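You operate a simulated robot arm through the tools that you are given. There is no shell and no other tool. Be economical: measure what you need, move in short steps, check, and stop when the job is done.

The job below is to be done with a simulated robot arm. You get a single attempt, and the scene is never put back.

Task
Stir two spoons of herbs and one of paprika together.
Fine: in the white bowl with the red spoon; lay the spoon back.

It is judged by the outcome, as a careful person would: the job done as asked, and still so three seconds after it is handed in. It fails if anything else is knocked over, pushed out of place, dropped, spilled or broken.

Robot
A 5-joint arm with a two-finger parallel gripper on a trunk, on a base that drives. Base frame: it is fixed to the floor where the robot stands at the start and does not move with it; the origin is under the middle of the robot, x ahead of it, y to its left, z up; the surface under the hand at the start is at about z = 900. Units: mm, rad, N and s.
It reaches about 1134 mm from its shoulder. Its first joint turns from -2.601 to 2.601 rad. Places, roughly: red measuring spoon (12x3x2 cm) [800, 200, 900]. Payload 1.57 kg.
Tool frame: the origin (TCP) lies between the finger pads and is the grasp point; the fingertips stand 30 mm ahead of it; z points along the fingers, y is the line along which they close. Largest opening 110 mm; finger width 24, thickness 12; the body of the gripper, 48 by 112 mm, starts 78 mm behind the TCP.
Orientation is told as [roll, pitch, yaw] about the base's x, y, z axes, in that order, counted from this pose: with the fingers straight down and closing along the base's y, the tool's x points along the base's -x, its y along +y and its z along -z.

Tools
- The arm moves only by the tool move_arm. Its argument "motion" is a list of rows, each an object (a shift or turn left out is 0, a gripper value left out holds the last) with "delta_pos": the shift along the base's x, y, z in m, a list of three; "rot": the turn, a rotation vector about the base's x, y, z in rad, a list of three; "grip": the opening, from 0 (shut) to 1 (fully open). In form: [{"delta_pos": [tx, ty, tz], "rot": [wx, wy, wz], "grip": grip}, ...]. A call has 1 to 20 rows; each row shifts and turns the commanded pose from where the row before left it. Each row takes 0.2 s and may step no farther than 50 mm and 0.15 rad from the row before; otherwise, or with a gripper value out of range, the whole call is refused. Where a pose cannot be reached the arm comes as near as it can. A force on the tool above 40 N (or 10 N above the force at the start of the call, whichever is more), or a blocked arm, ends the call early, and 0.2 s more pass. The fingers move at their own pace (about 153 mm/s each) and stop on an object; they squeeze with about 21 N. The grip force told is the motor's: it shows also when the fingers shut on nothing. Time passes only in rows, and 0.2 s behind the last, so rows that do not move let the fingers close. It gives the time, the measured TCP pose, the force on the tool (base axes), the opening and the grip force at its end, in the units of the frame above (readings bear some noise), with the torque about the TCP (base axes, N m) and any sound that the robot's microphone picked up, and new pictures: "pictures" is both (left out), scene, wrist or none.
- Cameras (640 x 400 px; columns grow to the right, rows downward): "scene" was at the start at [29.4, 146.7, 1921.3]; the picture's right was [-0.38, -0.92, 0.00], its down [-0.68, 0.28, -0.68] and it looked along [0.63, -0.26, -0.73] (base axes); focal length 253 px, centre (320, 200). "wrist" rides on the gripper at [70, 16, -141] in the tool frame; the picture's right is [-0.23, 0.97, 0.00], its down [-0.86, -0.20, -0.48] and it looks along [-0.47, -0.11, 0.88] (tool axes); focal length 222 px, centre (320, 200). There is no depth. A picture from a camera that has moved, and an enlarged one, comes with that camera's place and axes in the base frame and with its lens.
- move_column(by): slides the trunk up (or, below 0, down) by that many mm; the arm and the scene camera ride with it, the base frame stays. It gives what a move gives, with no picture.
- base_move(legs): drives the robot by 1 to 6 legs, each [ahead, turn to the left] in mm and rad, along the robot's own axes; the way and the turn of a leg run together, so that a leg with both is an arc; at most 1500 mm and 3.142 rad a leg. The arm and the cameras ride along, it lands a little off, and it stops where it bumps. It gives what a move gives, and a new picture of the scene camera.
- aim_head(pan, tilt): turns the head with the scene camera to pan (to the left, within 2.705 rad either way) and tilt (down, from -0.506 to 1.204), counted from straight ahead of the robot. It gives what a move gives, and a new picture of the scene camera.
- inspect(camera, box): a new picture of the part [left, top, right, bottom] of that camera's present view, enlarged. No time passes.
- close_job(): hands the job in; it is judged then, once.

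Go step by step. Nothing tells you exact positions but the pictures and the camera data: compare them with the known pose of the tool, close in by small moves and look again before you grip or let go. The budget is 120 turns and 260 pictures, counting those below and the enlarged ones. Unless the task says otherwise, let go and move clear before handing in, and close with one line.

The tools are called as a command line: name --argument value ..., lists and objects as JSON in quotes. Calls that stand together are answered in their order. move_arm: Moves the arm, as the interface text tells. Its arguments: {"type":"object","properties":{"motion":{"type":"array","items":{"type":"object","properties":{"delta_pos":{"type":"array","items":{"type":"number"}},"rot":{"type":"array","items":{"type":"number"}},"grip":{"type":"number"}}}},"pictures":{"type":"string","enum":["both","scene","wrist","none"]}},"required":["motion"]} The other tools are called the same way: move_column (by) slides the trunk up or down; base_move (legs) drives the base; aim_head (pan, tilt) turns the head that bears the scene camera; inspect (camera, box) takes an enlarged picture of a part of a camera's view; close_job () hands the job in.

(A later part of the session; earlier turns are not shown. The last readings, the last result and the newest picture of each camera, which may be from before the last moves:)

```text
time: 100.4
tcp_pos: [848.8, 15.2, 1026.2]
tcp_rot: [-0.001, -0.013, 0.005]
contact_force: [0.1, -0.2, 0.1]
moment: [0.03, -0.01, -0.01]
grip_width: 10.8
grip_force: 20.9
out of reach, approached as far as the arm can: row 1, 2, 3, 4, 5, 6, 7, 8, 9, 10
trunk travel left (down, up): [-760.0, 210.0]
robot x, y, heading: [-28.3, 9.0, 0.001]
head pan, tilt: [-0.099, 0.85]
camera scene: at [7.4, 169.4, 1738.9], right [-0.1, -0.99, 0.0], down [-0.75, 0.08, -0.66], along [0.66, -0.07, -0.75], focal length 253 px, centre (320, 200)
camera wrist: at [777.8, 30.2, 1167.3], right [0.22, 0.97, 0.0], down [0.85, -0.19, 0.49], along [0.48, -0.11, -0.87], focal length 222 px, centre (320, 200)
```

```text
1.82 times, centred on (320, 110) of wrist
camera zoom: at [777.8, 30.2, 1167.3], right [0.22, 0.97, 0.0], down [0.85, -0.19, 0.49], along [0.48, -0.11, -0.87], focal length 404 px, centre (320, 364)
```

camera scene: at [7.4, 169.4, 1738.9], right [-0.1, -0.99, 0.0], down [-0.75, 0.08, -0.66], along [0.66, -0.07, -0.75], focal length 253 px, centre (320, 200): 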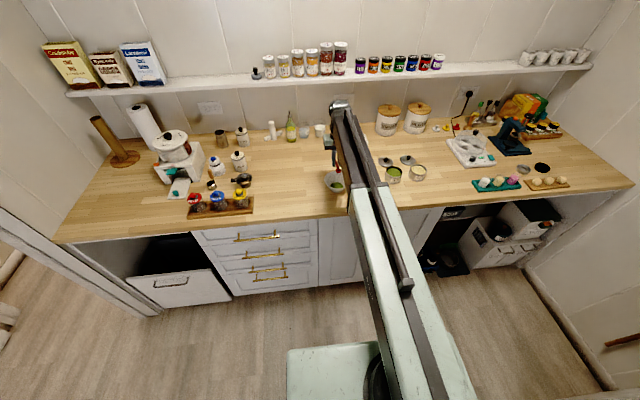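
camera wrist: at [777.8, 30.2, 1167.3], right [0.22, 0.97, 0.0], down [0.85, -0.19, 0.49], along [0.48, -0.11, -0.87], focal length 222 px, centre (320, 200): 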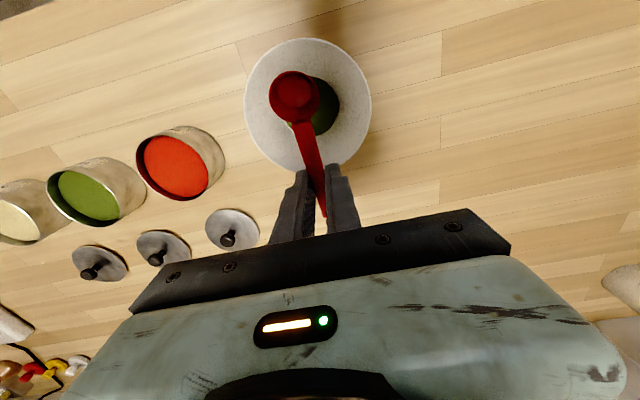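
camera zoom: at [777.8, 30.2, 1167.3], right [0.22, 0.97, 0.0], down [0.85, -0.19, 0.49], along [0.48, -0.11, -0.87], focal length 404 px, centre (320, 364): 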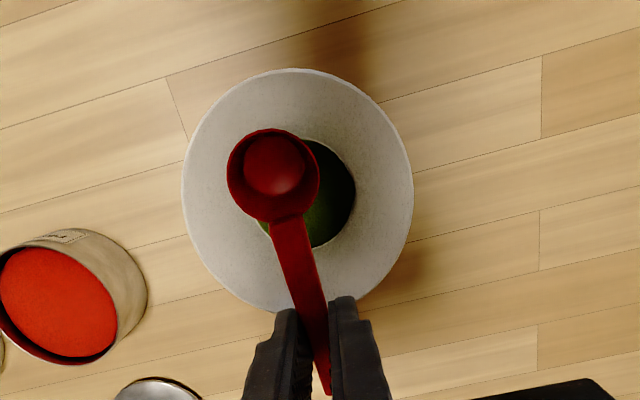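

No spill. Moving over bare counter to the left.

move_arm --motion '[{"delta_pos": [-0.01, 0.035, 0], "rot": [0, 0, 0.041]}, {"delta_pos": [-0.013, 0.035, 0], "rot": [0, 0, 0.041]}, {"delta_pos": [-0.013, 0.035, 0], "rot": [0, 0, 0.041]}, {"delta_pos": [-0.013, 0.035, 0], "rot": [0, 0, 0.041]}, {"delta_pos": [0, 0.01, 0]}, {}]' --pictures "wrist"

move_column --by -76

move_column --by -9

inspect --camera "wrist" --box '[180, 0, 460, 220]'

```text
time: 101.8
tcp_pos: [800.3, 163.5, 1026.4]
tcp_rot: [-0.002, -0.015, 0.169]
contact_force: [-0.1, -0.3, -0.3]
moment: [0.02, 0.01, 0.02]
grip_width: 10.5
grip_force: 21.1
out of reach, approached as far as the arm can: row 1
trunk travel left (down, up): [-760.0, 210.0]
robot x, y, heading: [-27.7, 7.8, 0.001]
head pan, tilt: [-0.099, 0.85]
camera wrist: at [726.4, 166.8, 1167.2], right [0.06, 1.0, 0.0], down [0.87, -0.05, 0.49], along [0.49, -0.03, -0.87], focal length 222 px, centre (320, 200)
```

wrist: 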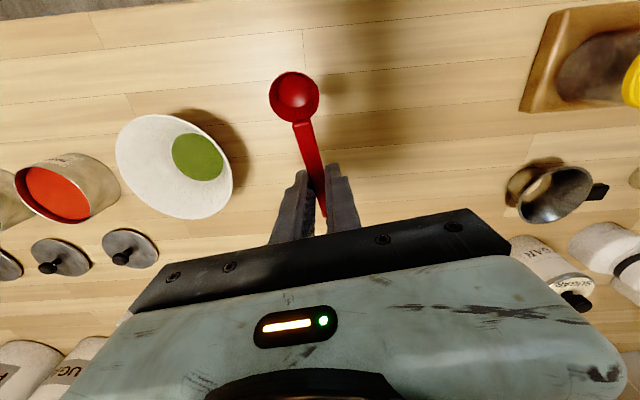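

```text
time: 103.0
tcp_pos: [798.5, 161.8, 950.8]
tcp_rot: [0.0, -0.016, 0.17]
contact_force: [0.3, -0.3, 0.3]
moment: [0.0, -0.02, 0.0]
grip_width: 10.6
grip_force: 20.2
trunk travel left (down, up): [-684.0, 286.0]
robot x, y, heading: [-29.2, 8.1, -0.0]
head pan, tilt: [-0.099, 0.85]
```

```text
time: 103.5
tcp_pos: [799.2, 163.1, 942.1]
tcp_rot: [-0.002, -0.016, 0.17]
contact_force: [-0.5, 0.5, 4.4]
moment: [0.07, -0.12, 0.0]
grip_width: 10.6
grip_force: 20.4
trunk travel left (down, up): [-675.0, 295.0]
robot x, y, heading: [-23.8, 7.4, -0.0]
head pan, tilt: [-0.099, 0.85]
```

```text
1.82 times, centred on (320, 110) of wrist
camera zoom: at [726.0, 166.4, 1082.6], right [0.06, 1.0, 0.0], down [0.87, -0.05, 0.49], along [0.49, -0.03, -0.87], focal length 404 px, centre (320, 364)
```

zoom: 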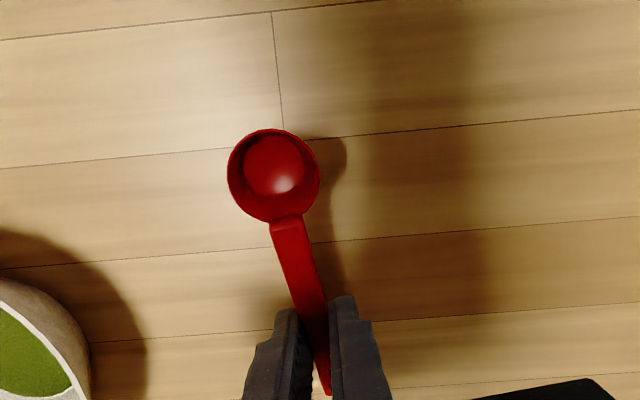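

Contact is beginning as expected. Pressing another 7 mm to flatten the spoon.

move_column --by -7

inspect --camera "wrist" --box '[180, 0, 460, 220]'

```text
time: 104.1
tcp_pos: [798.8, 162.3, 935.4]
tcp_rot: [-0.003, -0.017, 0.168]
contact_force: [-5.2, -0.5, 10.3]
moment: [0.02, -0.15, 0.04]
grip_width: 10.7
grip_force: 21.2
trunk travel left (down, up): [-668.0, 302.0]
robot x, y, heading: [-29.8, 11.1, 0.002]
head pan, tilt: [-0.099, 0.85]
```

```text
1.82 times, centred on (320, 110) of wrist
camera zoom: at [724.8, 166.2, 1076.3], right [0.06, 1.0, 0.0], down [0.87, -0.05, 0.49], along [0.49, -0.03, -0.87], focal length 404 px, centre (320, 364)
```

zoom: 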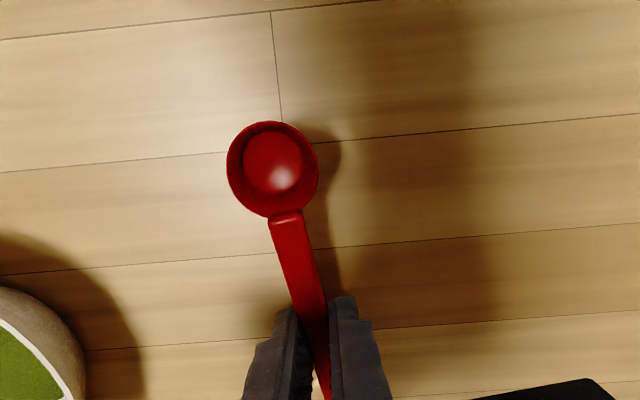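

It is only partly flattened. I'll tilt the tool so the spoon lies flat, release it gently on the counter, and regrip vertically.

move_column --by 12

move_arm --motion '[{"rot": [0.0237, -0.1278, 0]}, {"rot": [0.0237, -0.1278, 0]}, {"rot": [0.0237, -0.1278, 0]}, {}]' --pictures "none"

move_column --by -25

inspect --camera "wrist" --box '[180, 0, 460, 220]'

```text
time: 104.7
tcp_pos: [801.1, 162.2, 946.4]
tcp_rot: [-0.001, -0.017, 0.168]
contact_force: [-0.5, -0.6, -0.5]
moment: [0.01, -0.02, 0.01]
grip_width: 10.6
grip_force: 20.6
trunk travel left (down, up): [-680.0, 290.0]
robot x, y, heading: [-23.9, 6.8, 0.002]
head pan, tilt: [-0.099, 0.85]
```

```text
time: 105.7
tcp_pos: [799.3, 162.3, 965.9]
tcp_rot: [0.004, -0.406, 0.168]
contact_force: [-0.3, -0.5, -1.2]
moment: [0.0, -0.03, 0.0]
grip_width: 10.8
grip_force: 21.5
out of reach, approached as far as the arm can: row 2, 3
trunk travel left (down, up): [-680.0, 290.0]
robot x, y, heading: [-24.9, 9.1, 0.0]
head pan, tilt: [-0.099, 0.85]
```

```text
time: 106.4
tcp_pos: [800.1, 162.7, 941.4]
tcp_rot: [0.003, -0.406, 0.167]
contact_force: [-0.7, -0.3, 0.3]
moment: [-0.01, 0.0, -0.02]
grip_width: 10.5
grip_force: 20.5
trunk travel left (down, up): [-655.0, 315.0]
robot x, y, heading: [-24.7, 8.4, -0.001]
head pan, tilt: [-0.099, 0.85]
```

```text
1.82 times, centred on (320, 110) of wrist
camera zoom: at [679.3, 157.8, 1043.8], right [0.04, 0.99, 0.09], down [0.62, -0.1, 0.78], along [0.78, 0.02, -0.62], focal length 404 px, centre (320, 364)
```

zoom: 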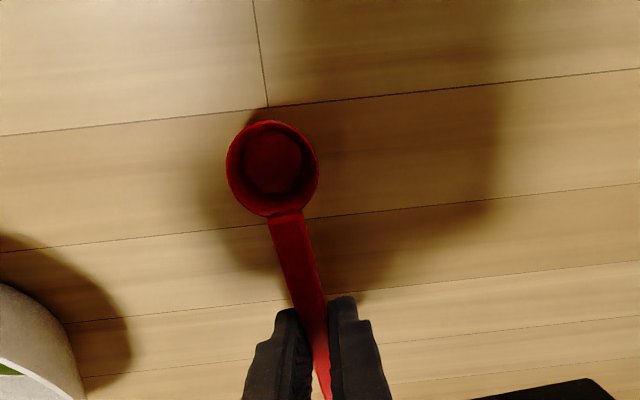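

move_column --by -6

move_arm --motion '[{"grip": 0.12}, {"grip": 0.2}, {"grip": 0.4}, {}]' --pictures "wrist"

```text
time: 107.0
tcp_pos: [800.8, 161.8, 935.4]
tcp_rot: [0.005, -0.404, 0.169]
contact_force: [1.1, 0.3, 3.8]
moment: [-0.06, 0.2, 0.0]
grip_width: 10.6
grip_force: 21.4
trunk travel left (down, up): [-649.0, 321.0]
robot x, y, heading: [-29.4, 9.0, 0.001]
head pan, tilt: [-0.099, 0.85]
```

```text
time: 108.0
tcp_pos: [800.0, 163.8, 935.8]
tcp_rot: [0.005, -0.406, 0.166]
contact_force: [-0.2, 0.4, 0.8]
moment: [-0.06, 0.01, -0.01]
grip_width: 43.9
grip_force: 0.1
trunk travel left (down, up): [-649.0, 321.0]
robot x, y, heading: [-26.7, 13.3, 0.002]
head pan, tilt: [-0.099, 0.85]
camera wrist: at [679.4, 157.8, 1037.8], right [0.04, 0.99, 0.09], down [0.62, -0.1, 0.78], along [0.78, 0.02, -0.62], focal length 222 px, centre (320, 200)
```

wrist: 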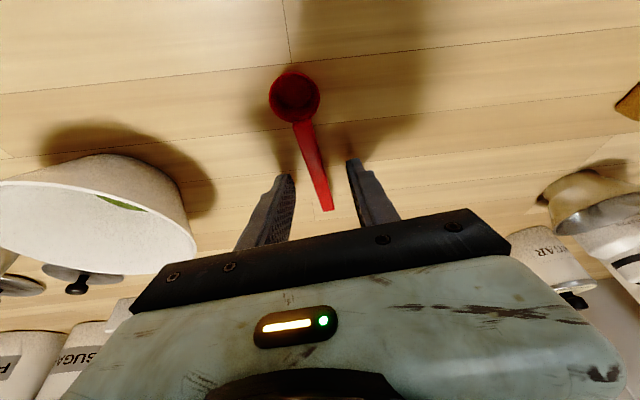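

The spoon is resting on the counter. Raising and straightening to look.

move_column --by 60

move_arm --motion '[{"rot": [-0.0237, 0.1278, 0]}, {"rot": [-0.0237, 0.1278, 0]}, {"rot": [-0.0249, 0.1342, 0]}, {}]' --pictures "wrist"

```text
time: 109.0
tcp_pos: [799.8, 162.7, 995.2]
tcp_rot: [0.003, -0.405, 0.166]
contact_force: [0.9, -0.2, 0.4]
moment: [0.03, 0.02, 0.02]
grip_width: 44.0
grip_force: 0.1
trunk travel left (down, up): [-709.0, 261.0]
robot x, y, heading: [-22.2, 7.1, 0.002]
head pan, tilt: [-0.099, 0.85]
```

```text
time: 110.0
tcp_pos: [799.7, 163.2, 975.9]
tcp_rot: [-0.006, -0.007, 0.17]
contact_force: [-0.5, -0.9, -0.7]
moment: [-0.01, 0.0, 0.01]
grip_width: 44.0
grip_force: 0.0
out of reach, approached as far as the arm can: row 1, 2
trunk travel left (down, up): [-709.0, 261.0]
robot x, y, heading: [-28.4, 8.4, -0.002]
head pan, tilt: [-0.099, 0.85]
camera wrist: at [727.7, 166.8, 1116.8], right [0.06, 1.0, 0.0], down [0.87, -0.05, 0.48], along [0.48, -0.03, -0.87], focal length 222 px, centre (320, 200)
```

wrist: 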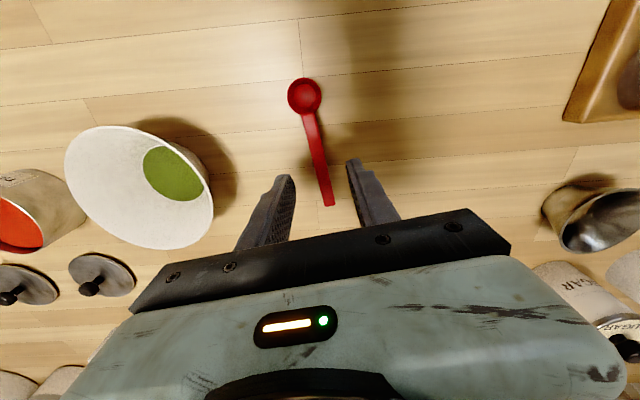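

Aligned already, with the grip point about 61 mm from the spoon's bowl. Lowering and gripping.

move_column --by -41

move_arm --motion '[{"grip": 0.2}, {"grip": 0.1}, {"grip": 0}, {}, {}]' --pictures "none"

move_column --by 85

inspect --camera "wrist" --box '[180, 0, 460, 220]'

```text
time: 110.8
tcp_pos: [799.1, 163.7, 934.0]
tcp_rot: [-0.003, -0.009, 0.169]
contact_force: [-1.0, 0.8, -0.1]
moment: [-0.02, 0.02, -0.03]
grip_width: 44.4
grip_force: 0.1
trunk travel left (down, up): [-668.0, 302.0]
robot x, y, heading: [-25.5, 9.0, 0.003]
head pan, tilt: [-0.099, 0.85]
```

```text
time: 112.0
tcp_pos: [799.4, 163.6, 935.0]
tcp_rot: [-0.003, -0.008, 0.17]
contact_force: [0.2, 0.4, 0.6]
moment: [0.0, -0.03, -0.03]
grip_width: 10.7
grip_force: 20.9
trunk travel left (down, up): [-668.0, 302.0]
robot x, y, heading: [-25.0, 9.7, -0.002]
head pan, tilt: [-0.099, 0.85]
```

```text
time: 113.2
tcp_pos: [799.6, 163.3, 1019.8]
tcp_rot: [-0.004, -0.006, 0.17]
contact_force: [0.2, 0.1, -0.3]
moment: [-0.03, -0.02, 0.05]
grip_width: 10.9
grip_force: 21.2
trunk travel left (down, up): [-753.0, 217.0]
robot x, y, heading: [-27.4, 8.8, 0.0]
head pan, tilt: [-0.099, 0.85]
```

```text
1.82 times, centred on (320, 110) of wrist
camera zoom: at [727.7, 166.9, 1160.7], right [0.06, 1.0, 0.0], down [0.87, -0.05, 0.49], along [0.48, -0.03, -0.87], focal length 404 px, centre (320, 364)
```

zoom: 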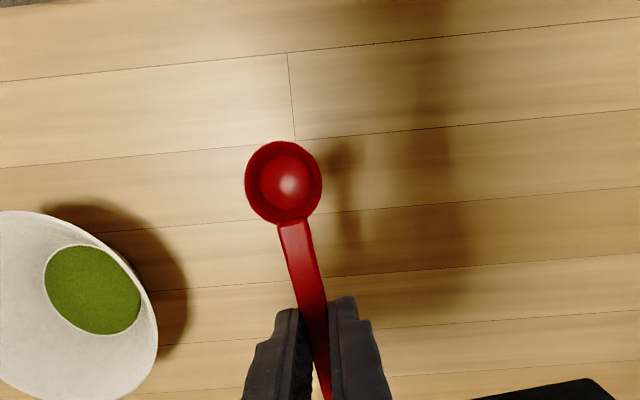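

Good grip. Tilting and moving over the paprika.

move_arm --motion '[{"rot": [0.022, -0.118, 0]}, {"rot": [0.022, -0.118, 0]}, {"rot": [0.022, -0.118, 0]}, {"rot": [0.022, -0.118, 0]}, {"rot": [0.022, -0.118, 0]}, {"delta_pos": [0.0091, -0.0392, 0], "rot": [0, 0, -0.0432]}, {"delta_pos": [0.0091, -0.0392, 0], "rot": [0, 0, -0.0432]}, {"delta_pos": [0.0091, -0.0392, 0], "rot": [0, 0, -0.0432]}, {"delta_pos": [0.0091, -0.0392, 0], "rot": [0, 0, -0.0432]}, {"delta_pos": [0.0091, -0.0392, 0], "rot": [0, 0, -0.0432]}, {"delta_pos": [0.0091, -0.0392, 0], "rot": [0, 0, -0.0432]}, {"delta_pos": [0.0091, -0.0392, 0], "rot": [0, 0, -0.0432]}, {"delta_pos": [0.0091, -0.0392, 0], "rot": [0, 0, -0.0432]}, {}]'

```text
time: 116.2
tcp_pos: [872.5, -149.8, 1061.1]
tcp_rot: [0.009, -0.609, -0.181]
contact_force: [0.0, -0.4, 0.1]
moment: [0.0, -0.02, 0.03]
grip_width: 10.7
grip_force: 21.1
out of reach, approached as far as the arm can: row 2, 3, 4, 5
trunk travel left (down, up): [-753.0, 217.0]
robot x, y, heading: [-25.6, 8.2, -0.001]
head pan, tilt: [-0.099, 0.85]
camera scene: at [7.4, 169.1, 1731.9], right [-0.1, -0.99, 0.0], down [-0.75, 0.08, -0.66], along [0.66, -0.07, -0.75], focal length 253 px, centre (320, 200)
camera wrist: at [739.7, -111.0, 1138.9], right [0.35, 0.92, 0.14], down [0.38, -0.28, 0.88], along [0.85, -0.26, -0.45], focal length 222 px, centre (320, 200)
```

scene: 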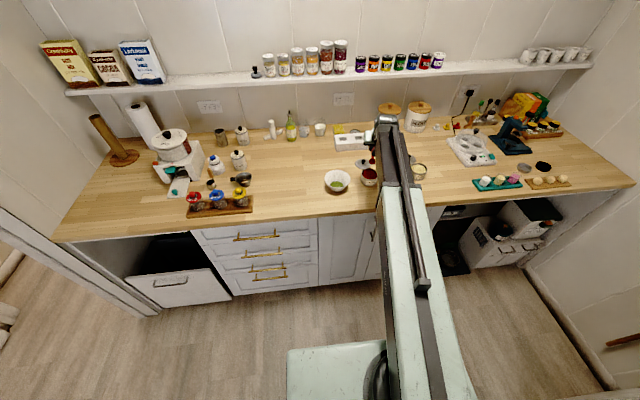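
wrist: 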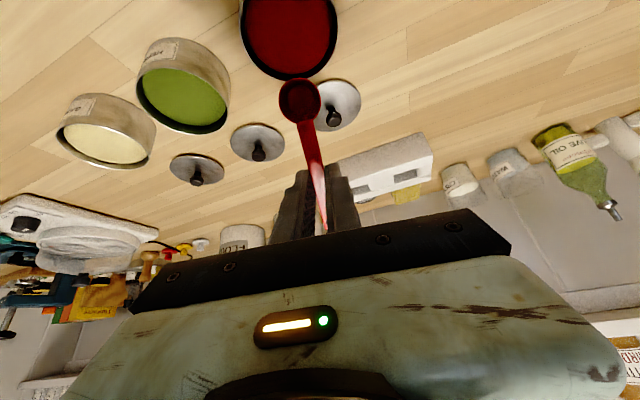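

move_column --by -61

inspect --camera "wrist" --box '[200, 0, 400, 220]'

```text
time: 117.2
tcp_pos: [872.6, -149.0, 1001.6]
tcp_rot: [0.009, -0.608, -0.18]
contact_force: [0.5, 0.0, -0.1]
moment: [-0.02, 0.01, 0.02]
grip_width: 10.7
grip_force: 20.8
trunk travel left (down, up): [-692.0, 278.0]
robot x, y, heading: [-27.3, 7.5, -0.002]
head pan, tilt: [-0.099, 0.85]
```

```text
1.82 times, centred on (300, 110) of wrist
camera zoom: at [739.6, -110.4, 1078.0], right [0.35, 0.93, 0.14], down [0.39, -0.28, 0.88], along [0.85, -0.26, -0.45], focal length 404 px, centre (356, 364)
```

zoom: 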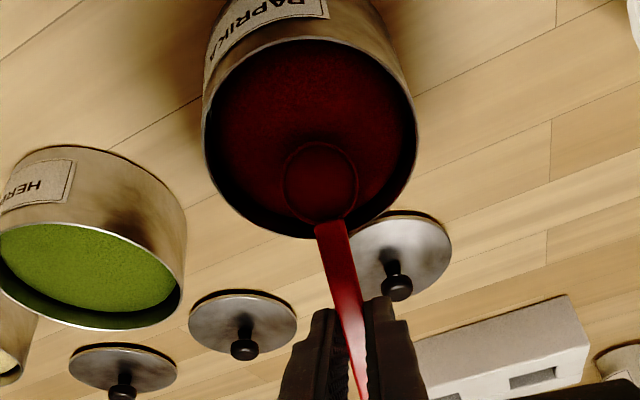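

move_arm --motion '[{"delta_pos": [-0.004, -0.002, 0]}, {}]' --pictures "none"

move_column --by -22

inspect --camera "wrist" --box '[200, 0, 400, 220]'

```text
time: 117.8
tcp_pos: [867.5, -152.8, 1000.9]
tcp_rot: [0.009, -0.61, -0.18]
contact_force: [-0.2, -0.6, -0.2]
moment: [-0.01, -0.01, 0.02]
grip_width: 10.7
grip_force: 20.6
trunk travel left (down, up): [-692.0, 278.0]
robot x, y, heading: [-26.0, 11.6, -0.007]
head pan, tilt: [-0.099, 0.85]
```

```text
time: 118.5
tcp_pos: [868.8, -151.1, 979.6]
tcp_rot: [0.009, -0.61, -0.182]
contact_force: [2.8, -1.0, 5.8]
moment: [0.03, 0.12, 0.0]
grip_width: 10.5
grip_force: 20.7
trunk travel left (down, up): [-670.0, 300.0]
robot x, y, heading: [-28.6, 6.1, -0.002]
head pan, tilt: [-0.099, 0.85]
```

```text
1.82 times, centred on (300, 110) of wrist
camera zoom: at [735.3, -112.3, 1056.1], right [0.35, 0.93, 0.14], down [0.39, -0.28, 0.88], along [0.85, -0.26, -0.45], focal length 404 px, centre (356, 364)
```

zoom: 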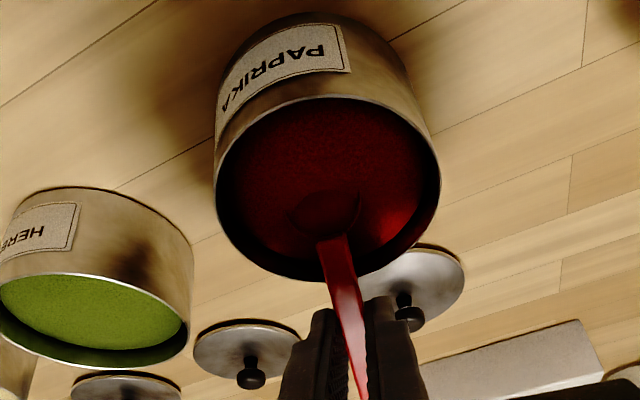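

Fingers would come near the pot rim if I dip further, so I sweep inward at this tilt and then lift.

move_arm --motion '[{"delta_pos": [-0.004, 0.0007, 0]}, {"delta_pos": [-0.004, 0.0007, 0]}, {}]' --pictures "none"

move_column --by 12

move_arm --motion '[{"rot": [0.0087, 0.049, 0]}, {"rot": [0.0087, 0.049, 0]}, {}]' --pictures "none"

move_column --by 20

inspect --camera "wrist" --box '[200, 0, 400, 220]'

```text
time: 119.3
tcp_pos: [859.7, -148.6, 979.3]
tcp_rot: [0.01, -0.608, -0.179]
contact_force: [0.0, -1.0, 3.9]
moment: [0.02, 0.12, 0.02]
grip_width: 10.6
grip_force: 21.5
trunk travel left (down, up): [-670.0, 300.0]
robot x, y, heading: [-25.6, 7.9, -0.0]
head pan, tilt: [-0.099, 0.85]
```

```text
time: 119.9
tcp_pos: [860.6, -149.1, 991.0]
tcp_rot: [0.008, -0.61, -0.183]
contact_force: [-0.1, 0.0, 0.3]
moment: [-0.01, -0.03, 0.01]
grip_width: 10.6
grip_force: 21.0
trunk travel left (down, up): [-682.0, 288.0]
robot x, y, heading: [-24.3, 9.1, -0.0]
head pan, tilt: [-0.099, 0.85]
```

```text
time: 120.7
tcp_pos: [860.4, -149.5, 978.8]
tcp_rot: [0.007, -0.508, -0.181]
contact_force: [0.1, 0.3, 0.0]
moment: [0.0, -0.02, 0.0]
grip_width: 10.5
grip_force: 20.9
out of reach, approached as far as the arm can: row 1, 2
trunk travel left (down, up): [-682.0, 288.0]
robot x, y, heading: [-24.1, 9.7, 0.007]
head pan, tilt: [-0.099, 0.85]
```

```text
time: 121.4
tcp_pos: [861.0, -149.4, 998.8]
tcp_rot: [0.007, -0.508, -0.182]
contact_force: [-0.3, 0.5, 0.8]
moment: [-0.02, -0.01, 0.02]
grip_width: 10.5
grip_force: 20.9
trunk travel left (down, up): [-702.0, 268.0]
robot x, y, heading: [-22.2, 6.6, 0.0]
head pan, tilt: [-0.099, 0.85]
```

```text
1.82 times, centred on (300, 110) of wrist
camera zoom: at [736.0, -111.6, 1088.7], right [0.37, 0.92, 0.12], down [0.47, -0.29, 0.83], along [0.8, -0.25, -0.54], focal length 404 px, centre (356, 364)
```

zoom: 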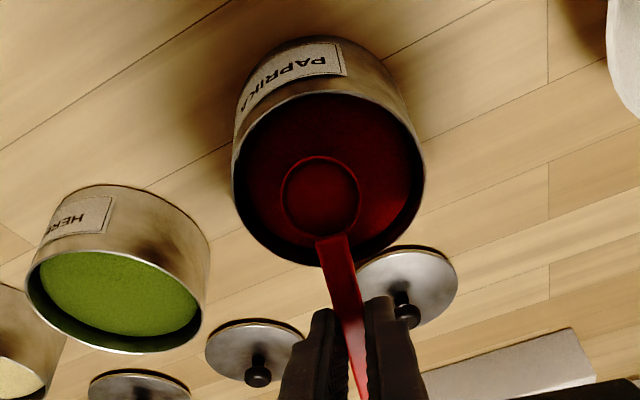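

It looks filled, but red on red is hard to judge. I lift and level for a better view.

move_column --by 45

move_arm --motion '[{"rot": [0.0175, 0.0985, 0]}, {"rot": [0.0175, 0.0985, 0]}, {"rot": [0.0175, 0.0985, 0]}, {"rot": [0.0175, 0.0985, 0]}, {}]' --pictures "none"

inspect --camera "wrist" --box '[230, 40, 380, 180]'

```text
time: 122.2
tcp_pos: [861.3, -150.1, 1044.9]
tcp_rot: [0.007, -0.51, -0.181]
contact_force: [0.7, 0.7, -0.1]
moment: [0.0, 0.03, 0.04]
grip_width: 10.6
grip_force: 20.6
trunk travel left (down, up): [-747.0, 223.0]
robot x, y, heading: [-22.5, 7.9, 0.005]
head pan, tilt: [-0.099, 0.85]
```

```text
time: 123.4
tcp_pos: [860.9, -150.5, 1015.2]
tcp_rot: [0.006, -0.108, -0.18]
contact_force: [-0.3, -0.3, -0.5]
moment: [0.0, 0.0, -0.01]
grip_width: 10.7
grip_force: 21.0
out of reach, approached as far as the arm can: row 1, 2, 3, 4
trunk travel left (down, up): [-747.0, 223.0]
robot x, y, heading: [-29.7, 7.8, -0.004]
head pan, tilt: [-0.099, 0.85]
```

```text
2.86 times, centred on (305, 110) of wrist
camera zoom: at [780.8, -119.4, 1148.4], right [0.4, 0.92, 0.03], down [0.75, -0.34, 0.57], along [0.53, -0.2, -0.82], focal length 635 px, centre (363, 457)
```

zoom: 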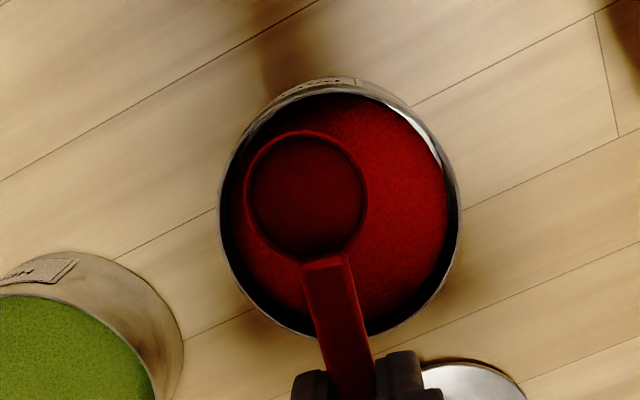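

It appears flush-full. Carrying it to the white bowl.

move_arm --motion '[{"delta_pos": [0, 0.006, 0], "rot": [0, 0, 0.007]}, {"delta_pos": [0, 0.012, 0], "rot": [0, 0, 0.014]}, {"delta_pos": [0, 0.018, 0], "rot": [0, 0, 0.021]}, {"delta_pos": [0, 0.022, 0], "rot": [0, 0, 0.025]}, {"delta_pos": [0, 0.024, 0], "rot": [0, 0, 0.027]}, {"delta_pos": [0, 0.024, 0], "rot": [0, 0, 0.027]}, {"delta_pos": [0, 0.022, 0], "rot": [0, 0, 0.025]}, {"delta_pos": [0, 0.018, 0], "rot": [0, 0, 0.021]}, {"delta_pos": [0, 0.012, 0], "rot": [0, 0, 0.014]}, {"delta_pos": [0, 0.006, 0], "rot": [0, 0, 0.007]}, {}]' --pictures "none"

inspect --camera "wrist" --box '[200, 20, 420, 220]'

```text
time: 125.8
tcp_pos: [861.1, 14.8, 1014.7]
tcp_rot: [0.007, -0.11, 0.01]
contact_force: [-0.2, -0.7, -0.2]
moment: [0.0, 0.02, 0.01]
grip_width: 10.5
grip_force: 20.9
trunk travel left (down, up): [-747.0, 223.0]
robot x, y, heading: [-25.6, 11.0, 0.0]
head pan, tilt: [-0.099, 0.85]
```

```text
2.00 times, centred on (310, 120) of wrist
camera zoom: at [776.5, 29.2, 1148.3], right [0.22, 0.98, 0.03], down [0.8, -0.2, 0.57], along [0.56, -0.1, -0.82], focal length 444 px, centre (340, 360)
```

zoom: 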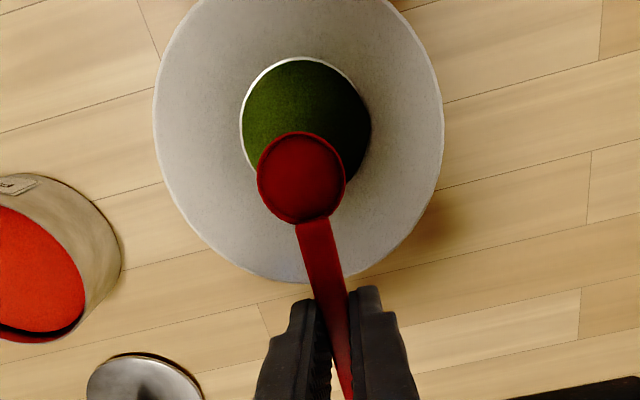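

Full and level over the bowl. Tilting in stages again.

move_arm --motion '[{"delta_pos": [-0.004, 0, 0], "rot": [0.001, -0.133, 0]}, {"delta_pos": [-0.005, 0, 0], "rot": [0.001, -0.133, 0]}, {"delta_pos": [-0.006, 0, 0], "rot": [0.001, -0.133, 0]}, {"delta_pos": [-0.006, 0, 0], "rot": [0.001, -0.133, 0]}, {"delta_pos": [-0.007, 0, 0], "rot": [0.001, -0.133, 0]}, {"delta_pos": [-0.008, 0, 0], "rot": [0.001, -0.133, 0]}, {}]' --pictures "none"

move_column --by -90

move_arm --motion '[{"delta_pos": [-0.006, 0, 0], "rot": [0.001, -0.1, 0]}, {"delta_pos": [-0.006, 0, 0], "rot": [0.001, -0.1, 0]}, {"delta_pos": [-0.006, 0, 0], "rot": [0.001, -0.1, 0]}, {"delta_pos": [-0.003, 0, 0], "rot": [0.001, -0.08, 0]}, {}, {}]' --pictures "wrist"

inspect --camera "wrist" --box '[200, 20, 420, 220]'

```text
time: 127.4
tcp_pos: [825.8, 13.8, 1104.8]
tcp_rot: [0.005, -0.906, 0.007]
contact_force: [-0.9, -0.7, -0.3]
moment: [-0.06, 0.01, 0.03]
grip_width: 10.6
grip_force: 21.3
out of reach, approached as far as the arm can: row 1, 2, 3, 4, 5, 6
trunk travel left (down, up): [-747.0, 223.0]
robot x, y, heading: [-22.0, 8.6, 0.003]
head pan, tilt: [-0.099, 0.85]
```

```text
time: 128.7
tcp_pos: [825.1, 15.5, 1014.6]
tcp_rot: [0.006, -0.907, 0.008]
contact_force: [0.1, 0.2, 0.2]
moment: [0.02, 0.02, 0.03]
grip_width: 10.7
grip_force: 21.5
trunk travel left (down, up): [-657.0, 313.0]
robot x, y, heading: [-22.9, 6.2, 0.002]
head pan, tilt: [-0.099, 0.85]
```

```text
time: 130.1
tcp_pos: [804.5, 14.8, 1093.5]
tcp_rot: [0.011, -1.286, 0.005]
contact_force: [0.4, 0.1, -0.9]
moment: [0.02, 0.01, -0.01]
grip_width: 10.7
grip_force: 21.3
out of reach, approached as far as the arm can: row 1, 2, 3, 4
trunk travel left (down, up): [-657.0, 313.0]
robot x, y, heading: [-27.2, 6.2, 0.0]
head pan, tilt: [-0.099, 0.85]
camera wrist: at [648.9, 28.0, 1067.8], right [0.05, 0.97, 0.22], down [-0.21, -0.2, 0.95], along [0.98, -0.1, 0.2], focal length 222 px, centre (320, 200)
```

wrist: 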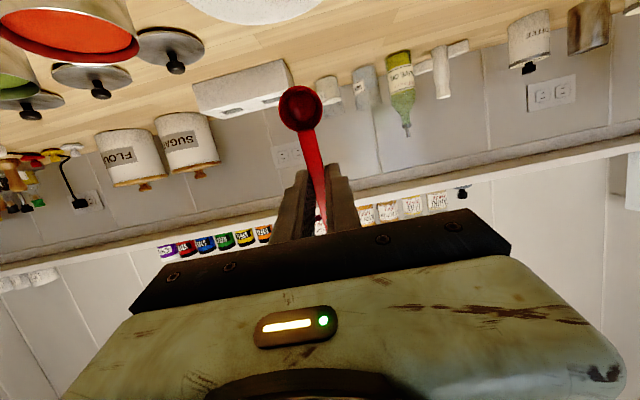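

```text
2.00 times, centred on (310, 120) of wrist
camera zoom: at [648.9, 28.0, 1067.8], right [0.05, 0.97, 0.22], down [-0.21, -0.2, 0.95], along [0.98, -0.1, 0.2], focal length 444 px, centre (340, 360)
```

zoom: 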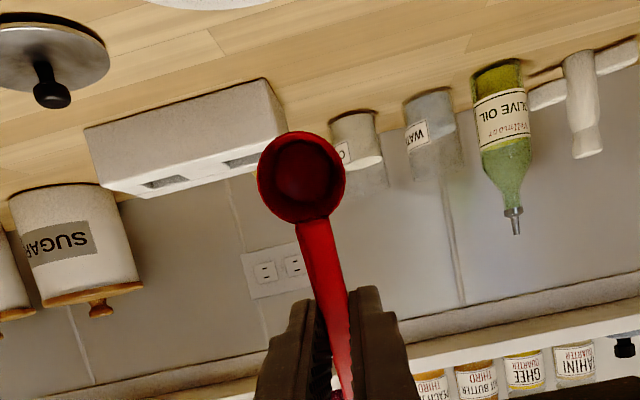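

Paprika is in and the spoon is empty. Raising and tilting back to look into the bowl before stirring.

move_column --by 100

move_arm --motion '[{"delta_pos": [0.007, 0, 0], "rot": [-0.001, 0.134, 0]}, {"delta_pos": [0.007, 0, 0], "rot": [-0.001, 0.134, 0]}, {"delta_pos": [0.008, 0, 0], "rot": [-0.001, 0.134, 0]}, {"delta_pos": [0.008, 0, 0], "rot": [-0.001, 0.134, 0]}, {}]' --pictures "none"

inspect --camera "wrist" --box '[180, 0, 460, 200]'

inspect --camera "scene" --box '[290, 140, 420, 225]'

```text
time: 131.4
tcp_pos: [803.0, 14.2, 1194.1]
tcp_rot: [0.01, -1.282, 0.004]
contact_force: [-0.4, -0.5, 0.4]
moment: [-0.01, 0.0, -0.03]
grip_width: 10.6
grip_force: 21.7
trunk travel left (down, up): [-757.0, 213.0]
robot x, y, heading: [-26.7, 9.6, 0.004]
head pan, tilt: [-0.099, 0.85]
```

```text
time: 132.6
tcp_pos: [835.0, 13.8, 1086.1]
tcp_rot: [0.008, -0.747, 0.007]
contact_force: [0.4, -0.9, -0.6]
moment: [0.0, 0.02, 0.0]
grip_width: 10.9
grip_force: 20.6
out of reach, approached as far as the arm can: row 1, 2, 3, 4
trunk travel left (down, up): [-757.0, 213.0]
robot x, y, heading: [-26.1, 6.7, -0.001]
head pan, tilt: [-0.099, 0.85]
```

```text
2.00 times, centred on (320, 100) of wrist
camera zoom: at [688.1, 28.0, 1143.8], right [0.16, 0.97, 0.16], down [0.3, -0.2, 0.93], along [0.94, -0.1, -0.33], focal length 444 px, centre (320, 400)
```

zoom: 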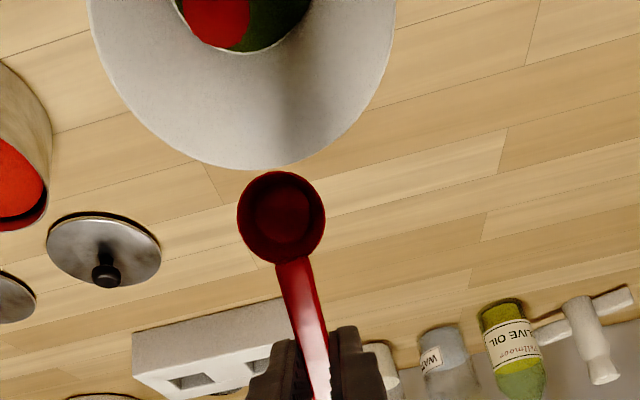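

```text
4.71 times, centred on (355, 182) of scene
camera zoom: at [7.4, 169.4, 1735.9], right [-0.1, -0.99, 0.0], down [-0.75, 0.08, -0.66], along [0.66, -0.07, -0.75], focal length 1189 px, centre (155, 282)
```

zoom: 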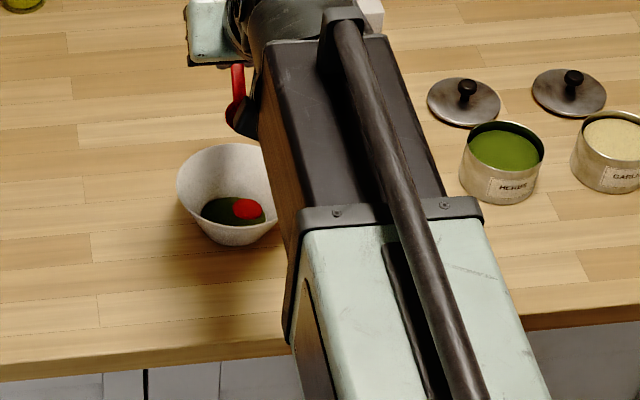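

Two green and one red portion sit in the bowl with nothing spilled. I steepen the spoon and lower it centrally to stir.

move_arm --motion '[{"delta_pos": [-0.01, 0, 0], "rot": [0.001, -0.126, 0]}, {"delta_pos": [-0.011, 0.001, 0], "rot": [0.001, -0.126, 0]}, {}]' --pictures "none"

move_column --by -125

inspect --camera "wrist" --box '[180, 0, 460, 200]'

inspect --camera "scene" --box '[290, 140, 420, 225]'

```text
time: 133.4
tcp_pos: [813.4, 15.6, 1132.1]
tcp_rot: [0.008, -0.999, 0.004]
contact_force: [0.4, 0.0, 0.4]
moment: [0.0, -0.03, -0.01]
grip_width: 10.9
grip_force: 20.9
out of reach, approached as far as the arm can: row 1, 2
trunk travel left (down, up): [-757.0, 213.0]
robot x, y, heading: [-26.1, 7.4, -0.001]
head pan, tilt: [-0.099, 0.85]
```

```text
time: 135.0
tcp_pos: [813.8, 15.4, 1008.6]
tcp_rot: [0.01, -1.0, 0.005]
contact_force: [-0.4, -0.6, 0.1]
moment: [0.01, -0.01, 0.01]
grip_width: 10.6
grip_force: 21.3
trunk travel left (down, up): [-632.0, 338.0]
robot x, y, heading: [-23.9, 9.1, 0.007]
head pan, tilt: [-0.099, 0.85]
```

```text
2.00 times, centred on (320, 100) of wrist
camera zoom: at [656.9, 28.7, 1026.2], right [0.11, 0.97, 0.2], down [0.06, -0.2, 0.98], along [0.99, -0.1, -0.08], focal length 444 px, centre (320, 400)
```

zoom: 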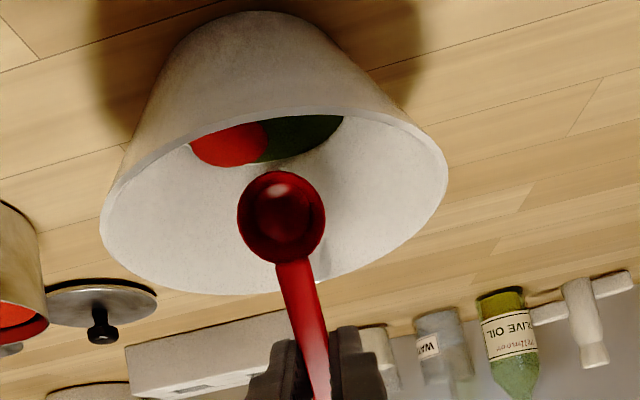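

```text
4.71 times, centred on (355, 182) of scene
camera zoom: at [7.2, 169.4, 1610.9], right [-0.1, -0.99, 0.0], down [-0.75, 0.08, -0.66], along [0.66, -0.07, -0.75], focal length 1189 px, centre (155, 282)
```

zoom: 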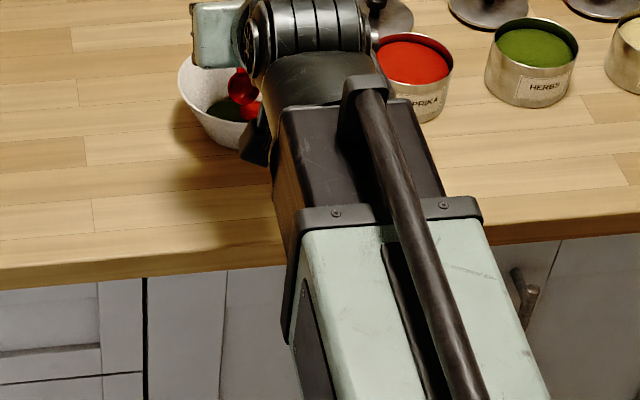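

move_column --by -17

move_column --by -6

inspect --camera "wrist" --box '[180, 0, 460, 200]'

```text
time: 135.6
tcp_pos: [814.0, 15.6, 991.4]
tcp_rot: [0.008, -0.998, 0.005]
contact_force: [-0.3, -0.1, -0.8]
moment: [-0.01, -0.01, 0.0]
grip_width: 10.8
grip_force: 21.6
trunk travel left (down, up): [-615.0, 355.0]
robot x, y, heading: [-25.7, 7.4, 0.005]
head pan, tilt: [-0.099, 0.85]
```

```text
time: 136.2
tcp_pos: [813.6, 14.0, 984.7]
tcp_rot: [0.008, -0.998, 0.006]
contact_force: [-0.3, 0.0, -0.6]
moment: [0.01, 0.01, 0.04]
grip_width: 10.6
grip_force: 20.8
trunk travel left (down, up): [-609.0, 361.0]
robot x, y, heading: [-25.6, 8.7, -0.0]
head pan, tilt: [-0.099, 0.85]
```

```text
2.00 times, centred on (320, 100) of wrist
camera zoom: at [656.9, 28.7, 1003.1], right [0.11, 0.97, 0.2], down [0.06, -0.2, 0.98], along [0.99, -0.1, -0.08], focal length 444 px, centre (320, 400)
```

zoom: 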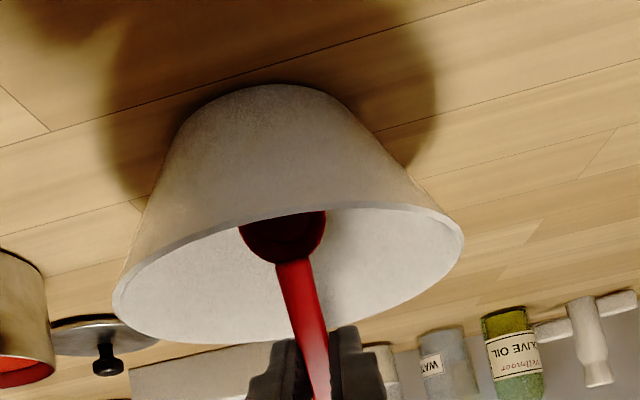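

move_column --by -3

move_column --by -2

```text
time: 136.7
tcp_pos: [813.2, 15.4, 981.7]
tcp_rot: [0.008, -0.998, 0.006]
contact_force: [-0.6, -0.1, -0.3]
moment: [0.0, -0.01, 0.02]
grip_width: 10.5
grip_force: 20.6
trunk travel left (down, up): [-606.0, 364.0]
robot x, y, heading: [-27.6, 8.2, -0.005]
head pan, tilt: [-0.099, 0.85]
```

```text
time: 137.2
tcp_pos: [814.8, 15.4, 979.5]
tcp_rot: [0.009, -0.998, 0.005]
contact_force: [0.1, 0.1, 0.0]
moment: [-0.01, 0.01, 0.01]
grip_width: 10.9
grip_force: 20.8
trunk travel left (down, up): [-604.0, 366.0]
robot x, y, heading: [-23.0, 5.9, 0.0]
head pan, tilt: [-0.099, 0.85]
```

No contact force yet at the computed floor height. I do one gentle circle here and look.

move_arm --motion '[{"delta_pos": [0.01, 0, 0]}, {"delta_pos": [-0.0029, 0.0071, 0]}, {"delta_pos": [-0.0071, 0.0029, 0]}, {"delta_pos": [-0.0071, -0.0029, 0]}, {"delta_pos": [-0.0029, -0.0071, 0]}, {"delta_pos": [0.0029, -0.0071, 0]}, {"delta_pos": [0.0071, -0.0029, 0]}, {"delta_pos": [0.0071, 0.0029, 0]}, {"delta_pos": [0.0029, 0.0071, 0]}, {"delta_pos": [-0.01, 0, 0]}, {}]'

inspect --camera "scene" --box '[300, 150, 380, 210]'

```text
time: 139.6
tcp_pos: [813.1, 16.2, 980.3]
tcp_rot: [0.01, -1.002, 0.005]
contact_force: [0.0, -1.0, -0.4]
moment: [0.0, 0.0, -0.02]
grip_width: 10.9
grip_force: 21.4
trunk travel left (down, up): [-604.0, 366.0]
robot x, y, heading: [-23.6, 7.5, -0.002]
head pan, tilt: [-0.099, 0.85]
camera scene: at [7.2, 169.4, 1582.9], right [-0.1, -0.99, 0.0], down [-0.75, 0.08, -0.66], along [0.66, -0.07, -0.75], focal length 253 px, centre (320, 200)
camera wrist: at [656.7, 29.7, 998.2], right [0.11, 0.97, 0.2], down [0.06, -0.2, 0.98], along [0.99, -0.1, -0.08], focal length 222 px, centre (320, 200)
```

scene: 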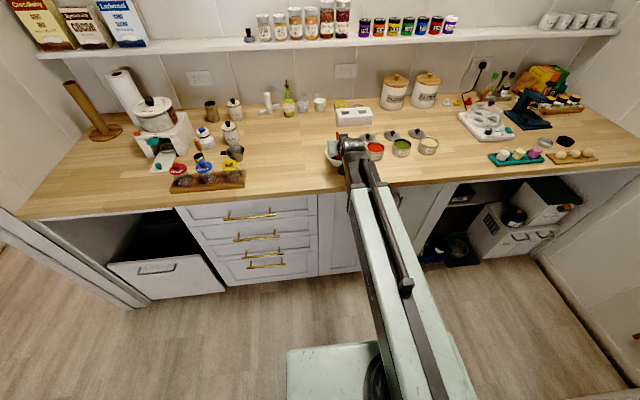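
wrist: 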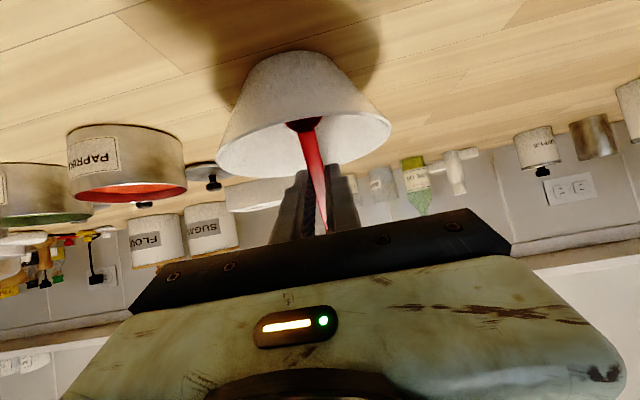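

```text
6.67 times, centred on (340, 180) of scene
camera zoom: at [7.2, 169.4, 1582.9], right [-0.1, -0.99, 0.0], down [-0.75, 0.08, -0.66], along [0.66, -0.07, -0.75], focal length 1684 px, centre (187, 333)
```

zoom: 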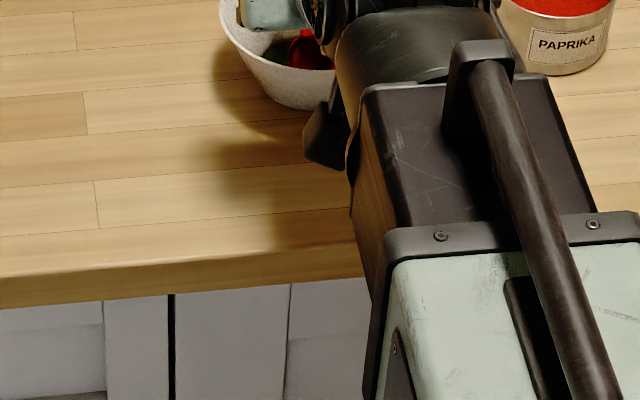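

I lower in small steps until a light contact force appears.

move_column --by -3

move_column --by -2

```text
time: 140.1
tcp_pos: [812.7, 15.1, 976.5]
tcp_rot: [0.008, -1.0, 0.006]
contact_force: [-0.5, 0.2, 0.4]
moment: [-0.02, 0.0, -0.04]
grip_width: 10.7
grip_force: 21.0
trunk travel left (down, up): [-601.0, 369.0]
robot x, y, heading: [-29.8, 9.8, -0.001]
head pan, tilt: [-0.099, 0.85]
```

```text
time: 140.6
tcp_pos: [813.1, 15.6, 974.6]
tcp_rot: [0.008, -0.999, 0.004]
contact_force: [0.3, 0.9, -0.9]
moment: [0.01, 0.01, -0.01]
grip_width: 10.7
grip_force: 21.2
trunk travel left (down, up): [-599.0, 371.0]
robot x, y, heading: [-25.4, 7.9, 0.001]
head pan, tilt: [-0.099, 0.85]
```

Still none, since the spoon is pitched up a bit in the grip. I use a steeper tool tilt for finger clearance, then lower again.

move_arm --motion '[{"rot": [0.001, -0.1, 0]}, {"rot": [0.001, -0.1, 0]}, {}]' --pictures "none"

move_column --by -38

inspect --camera "wrist" --box '[180, 0, 460, 200]'

move_column --by -3

move_column --by -2

```text
time: 141.4
tcp_pos: [814.0, 15.5, 1017.9]
tcp_rot: [0.01, -1.201, 0.002]
contact_force: [0.2, 0.4, 0.2]
moment: [0.02, 0.01, 0.0]
grip_width: 10.8
grip_force: 21.0
out of reach, approached as far as the arm can: row 1, 2
trunk travel left (down, up): [-599.0, 371.0]
robot x, y, heading: [-28.5, 5.1, 0.001]
head pan, tilt: [-0.099, 0.85]
```

```text
time: 142.2
tcp_pos: [814.7, 17.0, 979.0]
tcp_rot: [0.01, -1.196, 0.003]
contact_force: [0.4, -1.0, 0.1]
moment: [0.01, -0.01, 0.01]
grip_width: 10.8
grip_force: 21.4
trunk travel left (down, up): [-561.0, 409.0]
robot x, y, heading: [-25.7, 9.7, -0.003]
head pan, tilt: [-0.099, 0.85]
```

```text
2.00 times, centred on (320, 100) of wrist
camera zoom: at [656.6, 29.5, 965.9], right [0.07, 0.97, 0.22], down [-0.13, -0.21, 0.97], along [0.99, -0.1, 0.11], focal length 444 px, centre (320, 400)
```

zoom: 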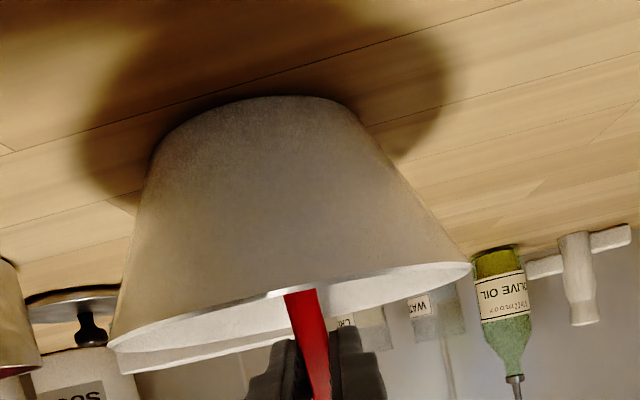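

```text
time: 142.8
tcp_pos: [813.2, 14.9, 974.7]
tcp_rot: [0.01, -1.198, 0.004]
contact_force: [-0.1, 0.5, 0.6]
moment: [-0.01, -0.03, -0.01]
grip_width: 10.9
grip_force: 20.8
trunk travel left (down, up): [-558.0, 412.0]
robot x, y, heading: [-25.3, 8.8, 0.002]
head pan, tilt: [-0.099, 0.85]
```

```text
time: 143.3
tcp_pos: [813.6, 15.9, 974.0]
tcp_rot: [0.009, -1.199, 0.004]
contact_force: [0.3, -0.1, 5.6]
moment: [-0.01, -0.06, 0.01]
grip_width: 10.9
grip_force: 21.0
trunk travel left (down, up): [-556.0, 414.0]
robot x, y, heading: [-24.4, 6.5, -0.001]
head pan, tilt: [-0.099, 0.85]
```

Light floor contact at 5.6 N. I back off 2 mm and stir several gentle circles.

move_column --by 2

move_arm --motion '[{"delta_pos": [0.008, 0, 0]}, {"delta_pos": [-0.0023, 0.0057, 0]}, {"delta_pos": [-0.0057, 0.0023, 0]}, {"delta_pos": [-0.0057, -0.0023, 0]}, {"delta_pos": [-0.0023, -0.0057, 0]}, {"delta_pos": [0.0023, -0.0057, 0]}, {"delta_pos": [0.0057, -0.0023, 0]}, {"delta_pos": [0.0057, 0.0023, 0]}, {"delta_pos": [0.0023, 0.0057, 0]}, {"delta_pos": [-0.0023, 0.0057, 0]}, {"delta_pos": [-0.0057, 0.0023, 0]}, {"delta_pos": [-0.0057, -0.0023, 0]}, {"delta_pos": [-0.0023, -0.0057, 0]}, {"delta_pos": [0.0023, -0.0057, 0]}, {"delta_pos": [0.0057, -0.0023, 0]}, {"delta_pos": [0.0057, 0.0023, 0]}, {"delta_pos": [0.0023, 0.0057, 0]}, {"delta_pos": [-0.008, 0, 0]}, {}]' --pictures "none"

inspect --camera "scene" --box '[300, 120, 420, 200]'

```text
time: 143.8
tcp_pos: [813.3, 15.7, 975.3]
tcp_rot: [0.01, -1.198, 0.003]
contact_force: [0.3, 0.6, -0.8]
moment: [0.0, 0.03, 0.0]
grip_width: 10.6
grip_force: 21.0
trunk travel left (down, up): [-558.0, 412.0]
robot x, y, heading: [-26.9, 5.5, -0.002]
head pan, tilt: [-0.099, 0.85]
```

```text
time: 147.8
tcp_pos: [812.8, 15.7, 976.1]
tcp_rot: [0.01, -1.197, 0.003]
contact_force: [-0.5, -0.3, -0.3]
moment: [0.02, 0.01, 0.0]
grip_width: 10.8
grip_force: 21.5
trunk travel left (down, up): [-558.0, 412.0]
robot x, y, heading: [-28.0, 10.1, 0.002]
head pan, tilt: [-0.099, 0.85]
```

```text
5.00 times, centred on (360, 160) of scene
camera zoom: at [7.2, 169.4, 1536.9], right [-0.1, -0.99, 0.0], down [-0.75, 0.08, -0.66], along [0.66, -0.07, -0.75], focal length 1263 px, centre (120, 400)
```

zoom: 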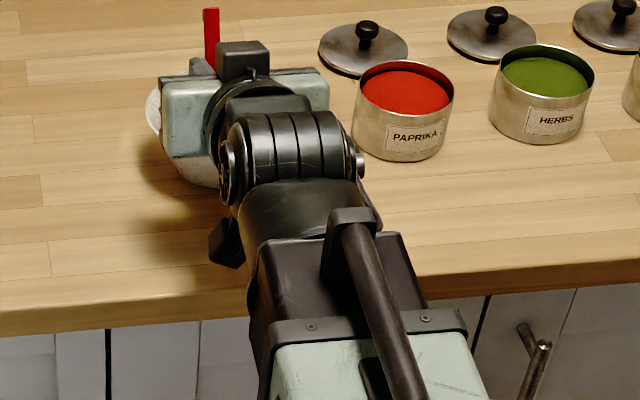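

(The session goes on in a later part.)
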